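You operate a simulated robot arm through the tools that you are given. There is no shell and no other tool. Be economical: measure what you need, move in short steps, check, and stop when the job is done.

Carry out the task below with a simulated robot arm. There is one attempt and no reset: what you move stays moved.

TASK
Turn the rate dial to 120.
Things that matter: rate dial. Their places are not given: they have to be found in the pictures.

It is judged by the outcome, as a careful person would: the job done as asked, and still so three seconds after it is handed in. It fails if anything else is knocked over, pushed out of place, dropped, spilled or broken.

THE ROBOT
A 7-joint arm with a two-finger parallel gripper, fixed in place. Base frame: the origin is at the foot of the arm, x ahead of it, y to its left, z up. Lengths are in mm, angles in rad, forces in N, time in s.
With the tool pointing down near the work surface it reaches from about 300 to 700 mm from the base axis. Its first joint turns from -1.152 to 1.152 rad. Payload 1.57 kg.
Tool frame: the origin (TCP) lies between the finger pads and is the grasp point; the fingertips stand 30 mm ahead of it; z points along the fingers, y is the line along which they close. The gripper opens to 110 mm. The fingers are 24 mm wide and 12 mm thick; the gripper's body (48 by 112 mm) begins 78 mm behind the TCP.
Orientation is told as [roll, pitch, yaw] about the base's x, y, z axes, in that order, counted from this pose: with the fingers straight down and closing along the base's y, the tool's x points along the base's -x, its y along +y and its z along -z.

THE INTERFACE
- The arm moves only by the tool drive_tool. Its argument "rows" is one flat list of numbers, 7 for each row, row after row: the turn, a rotation vector about the tool's x, y, z in units of 180 degrees (1.0 is 180 degrees), then the shift along the tool's x, y, z in units of 150 mm (1.0 is 150 mm), then the gripper command, from -1 (shut) to 1 (fully open), values between in proportion. In form: [ax, ay, az, tx, ty, tz, claw, ax, ay, az, tx, ty, tz, claw, ...]. A call has 1 to 10 rows; each row is the pose to reach, as a shift and turn from the pose commanded when the call began, along the tool's axes at that moment. A call with a number of a shift or a turn outside -1 to 1 is refused whole. A row lasts 0.2 s, in which the tool goes at most 50 mm and 0.15 rad; a call with a longer step from one row to the next is refused whole, and so is a gripper value outside its range. A pose out of reach is approached as far as the arm can. The call stops where the force on the tool passes 40 N (or 10 N more than at its start, if that is more) or the arm is blocked; 0.2 s more then pass. The fingers move at their own pace (about 108 mm/s each) and stop on an object; they squeeze with about 25 N. The grip force told is the motor's: it shows also when the fingers shut on nothing. Time passes only in rows, and 0.2 s behind the last, so rows that repeat a pose let the fingers close. It gives the time, the measured TCP pose, the force on the tool (base axes), the opening and the grip force at its end, in the units of the frame above (readings bear some noise).
- Cameras (640 x 400 px; columns grow to the right, rows downward): "scene" is fixed at [180, -413.5, 1392.4]; the picture's right is [0.58, -0.82, 0.00], its down [-0.55, -0.39, -0.74] and it looks along [0.61, 0.43, -0.67] (base axes); focal length 326 px, centre (320, 200). "wrist" rides on the gripper at [-36, 0, -80] in the tool frame; the picture's right is [0.00, -1.00, 0.00], its down [0.97, 0.00, -0.24] and it looks along [0.24, 0.00, 0.97] (tool axes); focal length 218 px, centre (320, 200).
- capture(camera): a new picture of that camera. No time passes.
- probe_pixels(camera, pixels): for up to 12 pixels [column, row] of the newest picture of that camera ("zoom" is the newest enlarged one), the place [x, y, z] in the base frame of the surface seen there, good to about 2 mm. No time passes.
- close_up(camera, box): a new picture of the part [left, top, right, bottom] of that camera's present view, enlarged. No time passes.
- hand_in(): hands the job in; it is judged then, once.

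Work in short steps. Measure before you move; look again where a grasp or a placing could have gone wrong, and mend it. You have 60 turns and 22 pictures in all, the two below and enlarged ones among them. Open the gripper and draw the arm clear of the work before you hand the job in, unless the task says otherwise; then end with one line.

The tools are called after "Emit:" as a command line: name --argument value ..., lists and objects as JSON in quotes. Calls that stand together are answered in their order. drive_tool: Moves the arm, as the interface text tells. Its arguments: {"type":"object","properties":{"rows":{"type":"array"}},"required":["rows"]} The other tools are called the same way: capture (camera) takes a picture; probe_pixels (camera, pixels) gives the place of the surface under pixels of a picture; close_up (camera, box) takes an enlarged picture of a part of a camera's view; hand_in () hands the job in.

At the start:

```text
time_s: 0.0
tcp_pos: [408.5, -222.5, 1099.0]
orientation: [0.0, 0.0, 0.0]
contact_force: [0.7, 0.0, -0.4]
grip_width: 109.9
grip_force: 0.0
```

scene: 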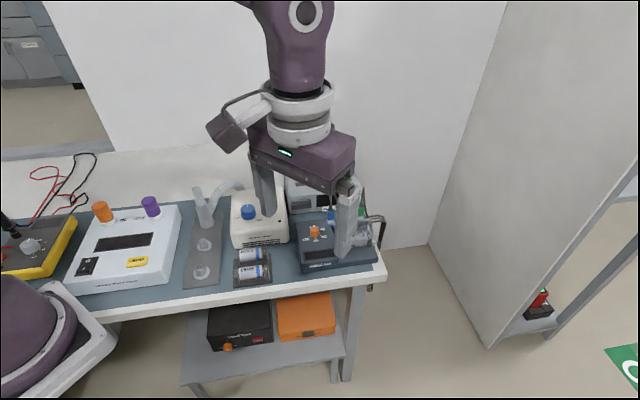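
wrist: 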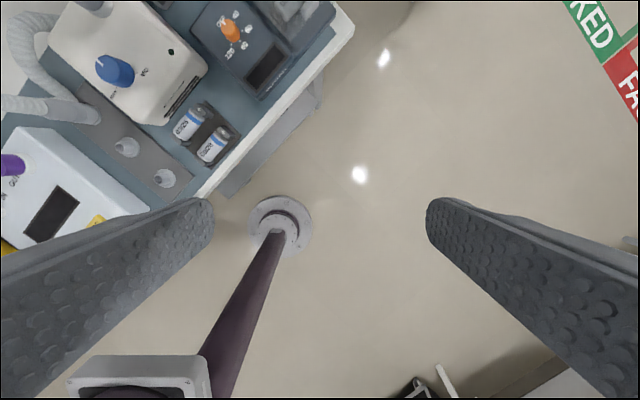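

The scene shows several devices with dials: an orange one near scene (315,231), a blue one at (248,212), and orange and purple knobs on the left. I'll enlarge both views to read the labels.

Emit:
close_up --camera "wrist" --box '[180, 0, 340, 100]'

Emit:
close_up --camera "wrist" --box '[60, 10, 220, 110]'

Emit:
close_up --camera "scene" --box '[220, 170, 390, 280]'

```text
4.00 times, centred on (260, 50) of wrist
```

zoom: 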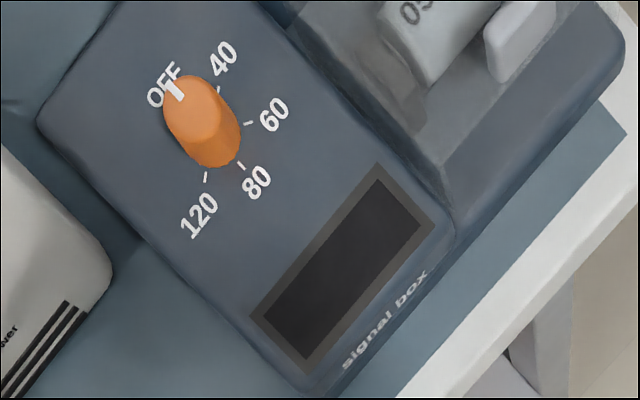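

```text
4.00 times, centred on (140, 60) of wrist
```

zoom: 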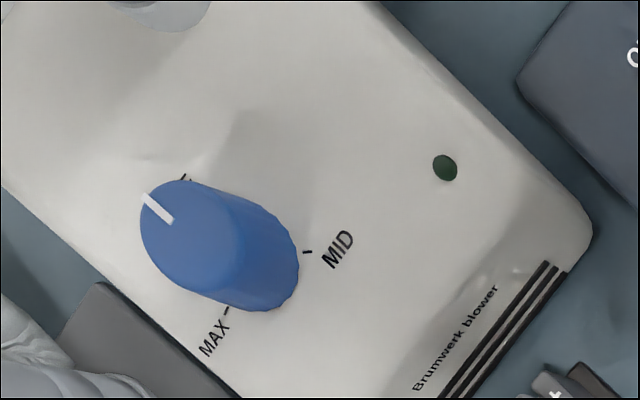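

```text
3.64 times, centred on (305, 225) of scene
```

zoom: 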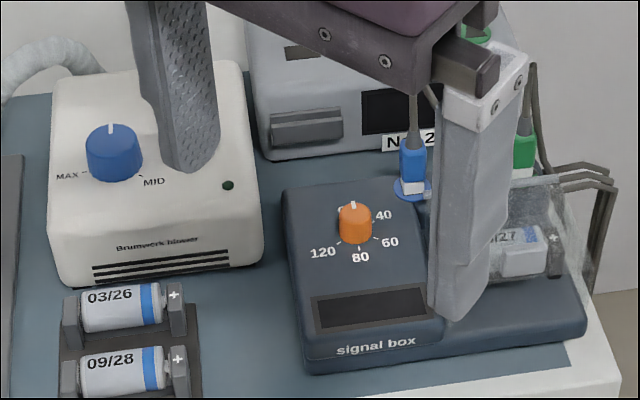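

The signal box's orange dial (OFF/40/60/80/120) is the rate dial, and it points to OFF. I'll measure the dial, its ticks and the nearby obstacles in the newest zoom.

Emit:
probe_pixels --camera "zoom" --pixels '[[354, 212], [353, 204], [344, 211], [367, 212], [354, 235], [337, 243], [360, 247], [376, 237], [300, 200], [412, 150], [411, 100], [330, 345]]'

Emit:
capture --camera "wrist"

Emit:
probe_pixels --camera "wrist" --pixels '[[223, 22], [227, 25], [222, 21], [231, 43], [240, 40], [241, 31], [235, 22], [229, 54], [244, 46], [248, 28], [236, 15], [220, 21]]'

```text
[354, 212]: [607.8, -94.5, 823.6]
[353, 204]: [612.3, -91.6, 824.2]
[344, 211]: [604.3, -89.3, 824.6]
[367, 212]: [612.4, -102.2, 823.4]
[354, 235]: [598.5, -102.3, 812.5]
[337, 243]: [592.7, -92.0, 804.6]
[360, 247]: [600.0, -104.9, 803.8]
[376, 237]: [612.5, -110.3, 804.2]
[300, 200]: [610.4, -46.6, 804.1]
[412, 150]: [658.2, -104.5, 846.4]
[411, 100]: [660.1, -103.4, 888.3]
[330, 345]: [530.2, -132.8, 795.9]
```

```text
16 pictures are left
```

wrist: 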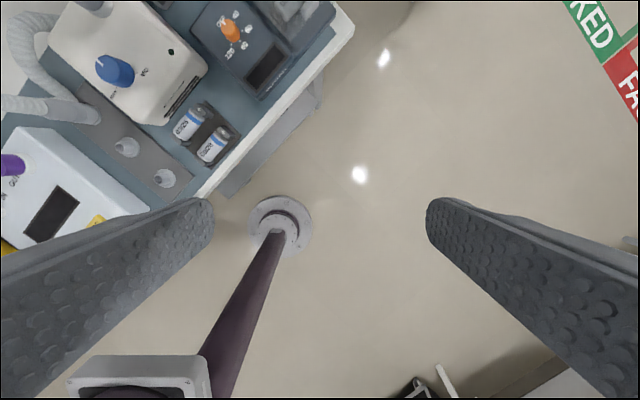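

```text
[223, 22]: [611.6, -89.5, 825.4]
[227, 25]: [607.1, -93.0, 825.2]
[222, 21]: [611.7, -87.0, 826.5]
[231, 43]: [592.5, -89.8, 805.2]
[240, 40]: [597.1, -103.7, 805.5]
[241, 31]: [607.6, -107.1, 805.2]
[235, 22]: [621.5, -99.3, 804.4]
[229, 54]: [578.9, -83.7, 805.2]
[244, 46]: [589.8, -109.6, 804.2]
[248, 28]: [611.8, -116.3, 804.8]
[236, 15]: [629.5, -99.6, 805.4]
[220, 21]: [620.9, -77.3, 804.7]
```

The dial centre is about (607,-94), its top at z≈825 and the panel at z≈805. I'll move nearer and stay high to get a clear view of the ticks and the cables behind.

Emit:
drive_tool --rows '[0, 0, 0, -0.2, 0.17, 0.066, -0.2, 0, 0, 0, -0.4, 0.34, 0.132, -0.2, 0, 0, 0, -0.6, 0.51, 0.2, -0.2, 0, 0, 0, -0.8, 0.68, 0.266, -0.2, 0, 0, 0, -1.0, 0.853, 0.333, -0.2, 0, 0, 0, -1.0, 0.853, 0.333, -0.2]'

Emit:
capture --camera "wrist"

Emit:
close_up --camera "scene" --box '[230, 130, 400, 280]'

```text
time_s: 1.4
tcp_pos: [558.1, -92.4, 1046.1]
orientation: [0.0, 0.001, 0.001]
contact_force: [-0.3, 0.2, 0.0]
grip_width: 43.9
grip_force: 0.0
```

```text
15 pictures are left
```

wrist: 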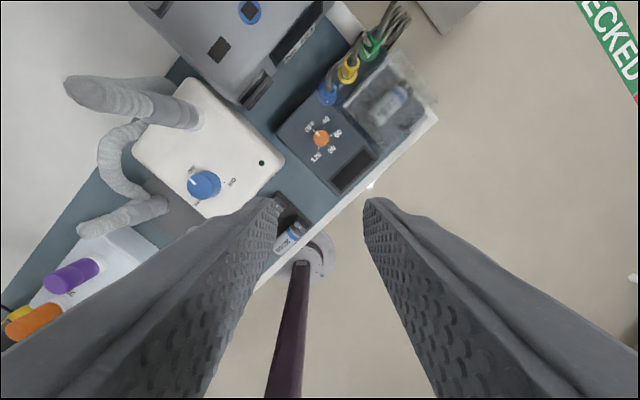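

```text
2.67 times, centred on (315, 205) of scene
```

zoom: 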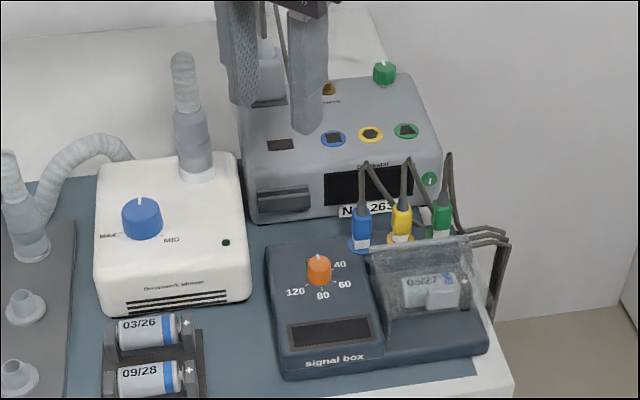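

Three plugs with arching cables stand behind the box, with the clear cover to its right. I'll measure their heights along with the blower and the monitor behind.

Emit:
probe_pixels --camera "zoom" --pixels '[[361, 203], [365, 165], [402, 203], [405, 162], [448, 155], [440, 215], [465, 240], [370, 262], [230, 180], [245, 290], [430, 130], [270, 130]]'

Emit:
close_up --camera "wrist" --box '[256, 80, 416, 180]'

```text
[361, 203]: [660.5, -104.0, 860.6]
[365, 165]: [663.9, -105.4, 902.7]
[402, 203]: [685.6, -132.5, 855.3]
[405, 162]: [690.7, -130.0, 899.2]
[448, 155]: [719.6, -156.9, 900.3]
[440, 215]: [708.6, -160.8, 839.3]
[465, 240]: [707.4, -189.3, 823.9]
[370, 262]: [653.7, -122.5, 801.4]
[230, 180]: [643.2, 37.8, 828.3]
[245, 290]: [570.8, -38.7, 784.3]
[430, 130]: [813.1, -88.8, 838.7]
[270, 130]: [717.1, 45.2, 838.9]
```

```text
4.00 times, centred on (336, 130) of wrist
```

zoom: 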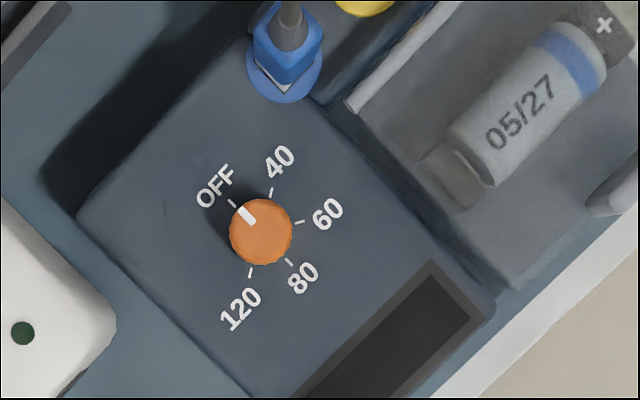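

The zoom shows the ticks clearly. I'll probe tick positions and dial-top points.

Emit:
probe_pixels --camera "zoom" --pixels '[[232, 203], [271, 192], [300, 222], [289, 263], [251, 272], [240, 207], [253, 223], [232, 232], [291, 232], [261, 201], [261, 262], [262, 231]]'

```text
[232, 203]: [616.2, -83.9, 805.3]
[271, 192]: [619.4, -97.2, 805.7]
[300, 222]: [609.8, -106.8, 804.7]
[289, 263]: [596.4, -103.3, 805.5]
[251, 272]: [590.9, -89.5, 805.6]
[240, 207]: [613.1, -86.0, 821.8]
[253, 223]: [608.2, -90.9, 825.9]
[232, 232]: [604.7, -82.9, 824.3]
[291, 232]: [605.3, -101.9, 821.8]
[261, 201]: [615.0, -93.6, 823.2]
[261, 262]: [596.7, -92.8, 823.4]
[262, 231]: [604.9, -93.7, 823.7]
```

Dial centre ≈ (605.8,-92.8). The pointer is at about +43° (OFF), and 120 lies at about -193°, so I need roughly 236° clockwise, done in strokes. I'll go above the dial with yaw +60° and stay above the cables (top ≈903).

Emit:
drive_tool --rows '[0, 0, -0.0417, -0.04, 0, 0.1, -0.2, 0, 0, -0.0833, -0.08, 0, 0.2, -0.2, 0, 0, -0.125, -0.12, 0, 0.35, -0.2, 0, 0, -0.1667, -0.16, 0, 0.5, -0.2, 0, 0, -0.2083, -0.2, 0, 0.65, -0.2, 0, 0, -0.25, -0.24, 0, 0.8, -0.2, 0, 0, -0.2917, -0.28, 0, 0.9, -0.2, 0, 0, -0.3333, -0.318, 0, 0.95, -0.2, 0, 0, -0.3333, -0.318, 0, 0.95, -0.2]'

Emit:
capture --camera "wrist"

```text
time_s: 3.4
tcp_pos: [606.7, -94.8, 904.9]
orientation: [0.001, 0.0, 1.048]
contact_force: [0.1, -0.1, -0.5]
grip_width: 44.1
grip_force: 0.1
```

```text
12 pictures are left
```

wrist: 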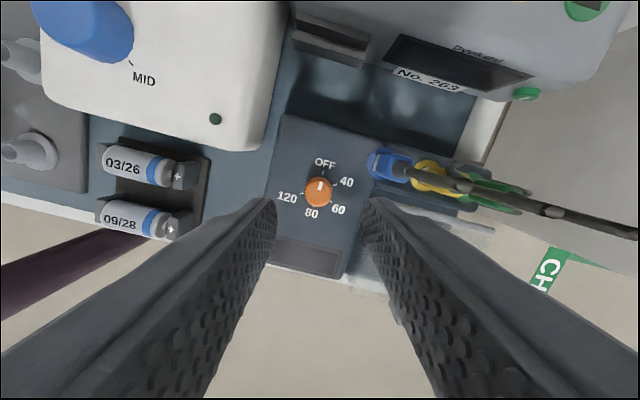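

The dial at (318,190) sits between the fingers. I'll descend to TCP z≈842 with a small centring correction, then close.

Emit:
drive_tool --rows '[0, 0, 0, -0.0085, 0.012, 0.12, -0.2, 0, 0, 0, -0.0085, 0.012, 0.24, -0.2, 0, 0, 0, -0.0085, 0.012, 0.34, -0.2, 0, 0, 0, -0.0085, 0.012, 0.42, -0.2, 0, 0, 0, -0.0085, 0.012, 0.42, -0.2]'

Emit:
capture --camera "wrist"

```text
time_s: 4.6
tcp_pos: [604.6, -93.0, 842.7]
orientation: [0.0, 0.001, 1.046]
contact_force: [0.8, -0.1, 0.6]
grip_width: 44.3
grip_force: 0.0
```

```text
11 pictures are left
```

wrist: 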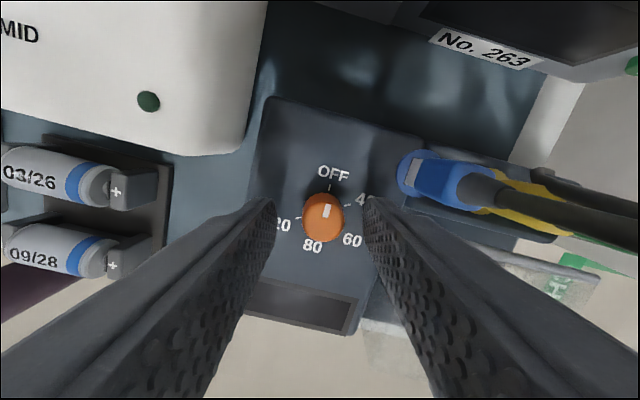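

The dial lies between the fingers and well centred, so I close on it.

Emit:
drive_tool --rows '[0, 0, 0, 0, 0, 0, -1, 0, 0, 0, 0, 0, 0, -1, 0, 0, 0, 0, 0, 0, -1]'

```text
time_s: 5.4
tcp_pos: [605.5, -94.0, 843.5]
orientation: [-0.005, 0.001, 1.047]
contact_force: [14.1, -7.6, -6.6]
grip_width: 20.8
grip_force: 34.2
```

It gripped at 20.8 mm with a side force of about 16 N along tool −y. I'll ease 1.5 mm that way, then begin a gentle clockwise turn.

Emit:
drive_tool --rows '[0, 0, 0, 0, -0.01, 0, -1, 0, 0, 0.04, 0, -0.01, 0, -1, 0, 0, 0.08, 0, -0.01, 0, -1, 0, 0, 0.12, 0, -0.01, 0, -1, 0, 0, 0.12, 0, -0.01, 0, -1]'

Emit:
close_up --camera "wrist" --box '[240, 140, 400, 240]'

```text
time_s: 6.6
tcp_pos: [605.0, -93.8, 843.1]
orientation: [0.0, -0.001, 0.669]
contact_force: [-4.6, -5.5, 5.7]
grip_width: 20.8
grip_force: 34.0
```

```text
4.00 times, centred on (320, 190) of wrist
```

zoom: 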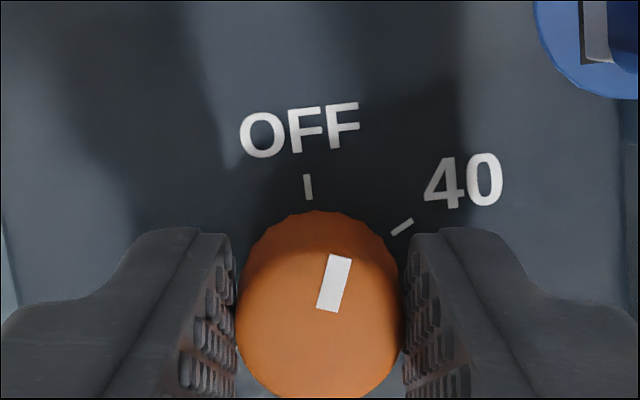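

The dial follows: the pointer has left OFF by about 21°. Continuing clockwise.

Emit:
drive_tool --rows '[0, 0, 0.042, 0, 0, 0, -1, 0, 0, 0.084, 0, 0, 0, -1, 0, 0, 0.126, 0, 0, 0, -1, 0, 0, 0.168, 0, 0, 0, -1, 0, 0, 0.21, 0, 0, 0, -1, 0, 0, 0.252, 0, 0, 0, -1, 0, 0, 0.294, 0, 0, 0, -1, 0, 0, 0.336, 0, 0, 0, -1, 0, 0, 0.378, 0, 0, 0, -1, 0, 0, 0.378, 0, 0, 0, -1]'

```text
time_s: 8.8
tcp_pos: [605.7, -94.5, 843.9]
orientation: [0.0, 0.0, -0.519]
contact_force: [-21.0, -10.2, 21.0]
grip_width: 20.9
grip_force: 34.8
```

The side force has grown to (-21,-10,21) from a slight offset. I'll comply by about 1.5 mm along it and lift slightly, then look.

Emit:
drive_tool --rows '[0, 0, 0, 0.0058, -0.0087, -0.005, -1, 0, 0, 0, 0.0058, -0.0087, -0.005, -1]'

Emit:
close_up --camera "wrist" --box '[240, 140, 400, 240]'

```text
time_s: 9.4
tcp_pos: [606.7, -94.9, 843.0]
orientation: [0.003, -0.001, -0.517]
contact_force: [-4.8, -6.2, 3.9]
grip_width: 21.0
grip_force: 34.2
```

```text
4.00 times, centred on (320, 190) of wrist
```

zoom: 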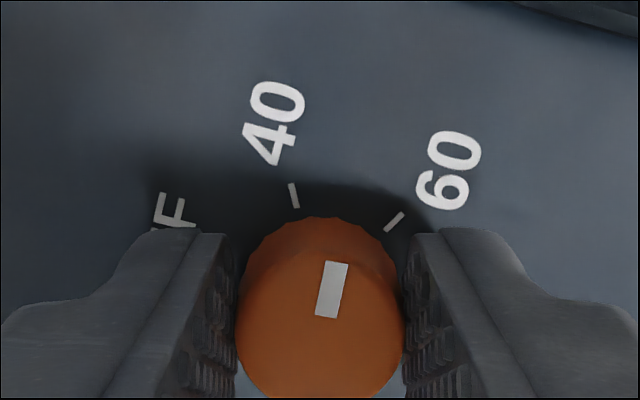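

Forces are low and the dial hasn't slipped (the pointer has passed 40). Continuing another 45°.

Emit:
drive_tool --rows '[0, 0, 0.042, 0, 0, 0, -1, 0, 0, 0.084, 0, 0, 0, -1, 0, 0, 0.126, 0, 0, 0, -1, 0, 0, 0.168, 0, 0, 0, -1, 0, 0, 0.21, 0, 0, 0, -1, 0, 0, 0.25, 0, 0, 0, -1, 0, 0, 0.25, 0, 0, 0, -1]'

```text
time_s: 11.0
tcp_pos: [605.3, -94.6, 843.6]
orientation: [0.001, 0.001, -1.305]
contact_force: [13.3, -8.1, -17.9]
grip_width: 21.1
grip_force: 34.0
```

At yaw -75° with 135° of turn done. I'll release and lift clear to take a second stroke.

Emit:
drive_tool --rows '[0, 0, 0, 0, 0, 0, -0.2, 0, 0, 0, 0, 0, 0, -0.2, 0, 0, 0, 0, 0, -0.1, -0.2, 0, 0, 0, 0, 0, -0.25, -0.2, 0, 0, -0.045, 0, 0, -0.25, -0.2, 0, 0, -0.09, 0, 0, -0.25, -0.2, 0, 0, -0.135, 0, 0, -0.25, -0.2, 0, 0, -0.18, 0, 0, -0.25, -0.2, 0, 0, -0.225, 0, 0, -0.25, -0.2, 0, 0, -0.27, 0, 0, -0.25, -0.2]'

Emit:
drive_tool --rows '[0, 0, -0.045, 0, 0, 0, -0.2, 0, 0, -0.09, 0, 0, 0, -0.2, 0, 0, -0.135, 0, 0, 0, -0.2, 0, 0, -0.18, 0, 0, 0, -0.2, 0, 0, -0.225, 0, 0, 0, -0.2, 0, 0, -0.27, 0, 0, 0, -0.2, 0, 0, -0.315, 0, 0, 0, -0.2, 0, 0, -0.36, 0, 0, 0, -0.2, 0, 0, -0.405, 0, 0, 0, -0.2, 0, 0, -0.445, 0, 0, 0, -0.2]'

Emit:
close_up --camera "wrist" --box '[240, 140, 400, 240]'

```text
time_s: 13.2
tcp_pos: [605.3, -94.6, 880.7]
orientation: [-0.001, 0.0, -0.452]
contact_force: [-0.2, 0.4, -0.5]
grip_width: 43.7
grip_force: 0.1
```

```text
time_s: 15.4
tcp_pos: [604.2, -95.4, 880.0]
orientation: [0.0, 0.0, 0.947]
contact_force: [0.0, 0.7, 0.0]
grip_width: 44.2
grip_force: 0.1
```

```text
4.00 times, centred on (320, 190) of wrist
```

zoom: 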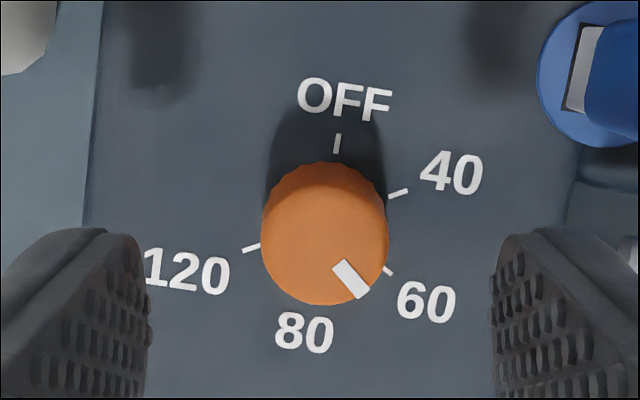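

The pointer sits between 60 and 80. I'll probe the pointer and the 120 tick for the remaining angle.

Emit:
probe_pixels --camera "zoom" --pixels '[[338, 265], [362, 294], [245, 250], [258, 245], [337, 140], [398, 193], [388, 271], [263, 235], [387, 235], [325, 165], [326, 240]]'

```text
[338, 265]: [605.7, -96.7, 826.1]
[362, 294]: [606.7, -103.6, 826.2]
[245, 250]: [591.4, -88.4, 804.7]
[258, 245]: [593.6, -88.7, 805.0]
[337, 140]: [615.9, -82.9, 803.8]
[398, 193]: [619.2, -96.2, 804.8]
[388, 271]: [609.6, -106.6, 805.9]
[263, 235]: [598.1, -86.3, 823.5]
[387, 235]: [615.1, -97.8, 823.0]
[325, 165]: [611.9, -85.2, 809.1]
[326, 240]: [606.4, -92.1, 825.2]
```

The ticks fit a circle at (605.8,-93) with 60° spacing: 120 at ≈-195°, pointer ≈-89°, so ≈106° remain. I'll descend with the centring correction and grip.

Emit:
drive_tool --rows '[0, 0, 0, -0.0117, -0.0014, 0.12, -0.2, 0, 0, 0, -0.0117, -0.0014, 0.247, -0.2, 0, 0, 0, -0.0117, -0.0014, 0.247, -0.2, 0, 0, 0, -0.0117, -0.0014, 0.247, -1, 0, 0, 0, -0.0117, -0.0014, 0.247, -1, 0, 0, 0, -0.0117, -0.0014, 0.247, -1]'

```text
time_s: 16.8
tcp_pos: [606.0, -93.0, 844.0]
orientation: [0.0, 0.001, 0.946]
contact_force: [11.2, -6.1, -6.2]
grip_width: 21.1
grip_force: 34.2
```

Gripped at 21.1 mm. I'll ease 1 mm along the side force and turn 60°.

Emit:
drive_tool --rows '[0, 0, 0, 0, -0.007, 0, -1, 0, 0, 0.042, 0, -0.007, 0, -1, 0, 0, 0.084, 0, -0.007, 0, -1, 0, 0, 0.126, 0, -0.007, 0, -1, 0, 0, 0.168, 0, -0.007, 0, -1, 0, 0, 0.21, 0, -0.007, 0, -1, 0, 0, 0.252, 0, -0.007, 0, -1, 0, 0, 0.294, 0, -0.007, 0, -1, 0, 0, 0.333, 0, -0.007, 0, -1, 0, 0, 0.333, 0, -0.007, 0, -1]'

```text
time_s: 19.0
tcp_pos: [606.0, -93.7, 843.7]
orientation: [-0.002, 0.0, -0.105]
contact_force: [-5.3, -1.1, 12.9]
grip_width: 21.2
grip_force: 34.2
```

Forces are small. I'll turn 43° more, which should nearly reach 120, then release, lift and look.

Emit:
drive_tool --rows '[0, 0, 0.042, 0, 0, 0, -1, 0, 0, 0.084, 0, 0, 0, -1, 0, 0, 0.126, 0, 0, 0, -1, 0, 0, 0.168, 0, 0, 0, -1, 0, 0, 0.21, 0, 0, 0, -1, 0, 0, 0.239, 0, 0, 0, -1, 0, 0, 0.239, 0, 0, 0, -1]'

Emit:
close_up --camera "wrist" --box '[240, 150, 400, 250]'

```text
time_s: 20.6
tcp_pos: [607.0, -95.7, 844.0]
orientation: [-0.004, 0.001, -0.855]
contact_force: [-15.7, -20.2, -7.8]
grip_width: 21.1
grip_force: 34.6
```

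```text
4.00 times, centred on (320, 200) of wrist
```

zoom: 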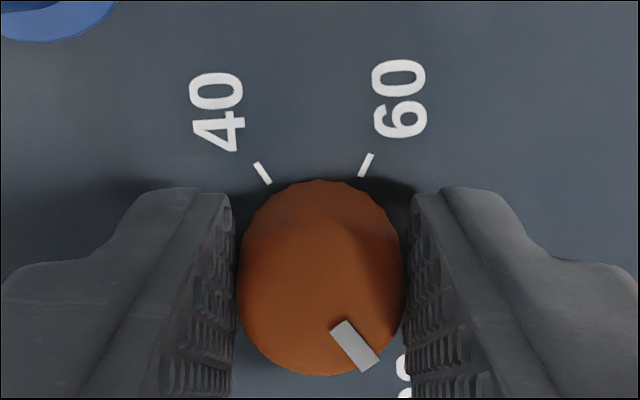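

The dial held its grip. I'll ease the side force, release, lift and inspect.

Emit:
drive_tool --rows '[0, 0, 0, -0.002, -0.0107, 0, -1, 0, 0, 0, -0.002, -0.0107, 0, -0.2, 0, 0, 0, -0.002, -0.0107, 0, -0.2, 0, 0, 0, -0.002, -0.0107, -0.12, -0.2, 0, 0, 0, -0.002, -0.0107, -0.25, -0.2, 0, 0, 0, -0.002, -0.0107, -0.4, -0.2, 0, 0, 0, -0.002, -0.0107, -0.4, -0.2]'

Emit:
close_up --camera "wrist" --box '[256, 140, 384, 220]'

Emit:
probe_pixels --camera "zoom" --pixels '[[320, 200]]'

```text
time_s: 22.2
tcp_pos: [608.1, -94.3, 904.6]
orientation: [-0.001, 0.001, -0.852]
contact_force: [-1.1, 0.5, -0.2]
grip_width: 44.0
grip_force: 0.0
```

```text
5.00 times, centred on (320, 180) of wrist
```

zoom: 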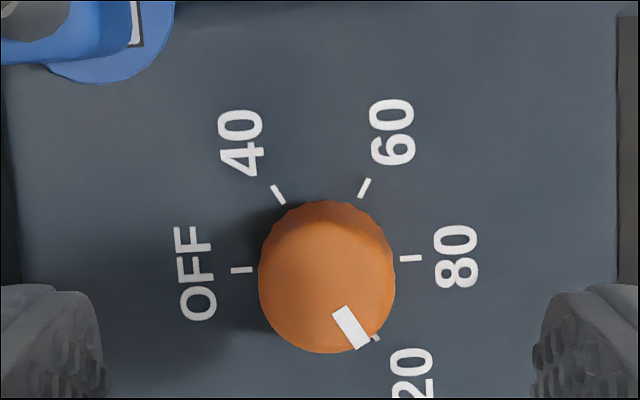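

```text
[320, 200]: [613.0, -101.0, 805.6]
```

The pointer appears aligned with the 120 tick at (375,338). I'll draw the arm up and away, then check from the scene camera.

Emit:
drive_tool --rows '[0, 0, 0, 0, 0, -0.25, -0.2, 0, 0, 0, 0, 0, -0.5, -0.2, 0, 0, 0, 0, 0, -0.75, -0.2, 0, 0, 0, 0, 0, -1, -0.2, 0, 0, 0, 0.3, 0, -1, -0.2, 0, 0, 0, 0.3, 0, -1, -0.2]'

Emit:
close_up --camera "wrist" --box '[224, 60, 384, 160]'

Emit:
close_up --camera "scene" --box '[282, 205, 346, 245]'

```text
time_s: 23.6
tcp_pos: [576.9, -62.4, 1052.4]
orientation: [0.001, 0.0, -0.853]
contact_force: [0.1, -0.4, -0.5]
grip_width: 43.9
grip_force: 0.1
```

```text
4.00 times, centred on (304, 110) of wrist
```

zoom: 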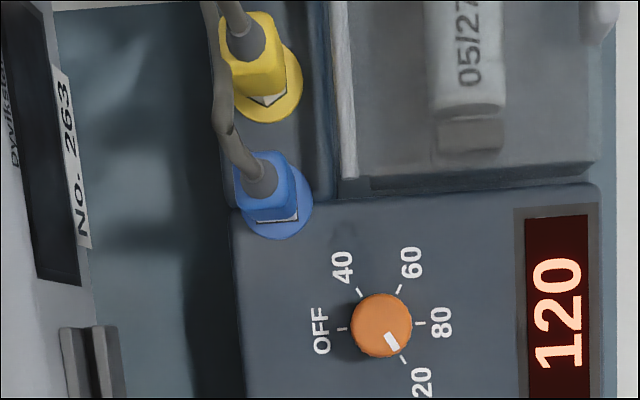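

```text
10.00 times, centred on (314, 225) of scene
```

zoom: 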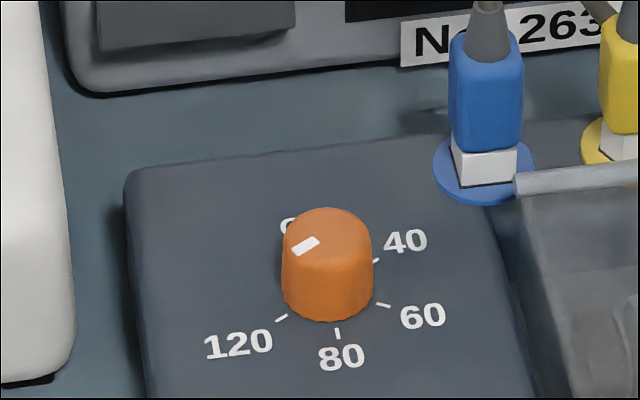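

The box's display reads 120, the pointer lines up with the 120 tick, the plugs are untouched, and the arm is clear with the gripper open. Handing in.

Emit:
hand_in

```text
The job is handed in.
```

The rate dial is set to 120: the pointer sits on the 120 tick, the box's display reads 120, and nothing else looked disturbed in the last pictures.
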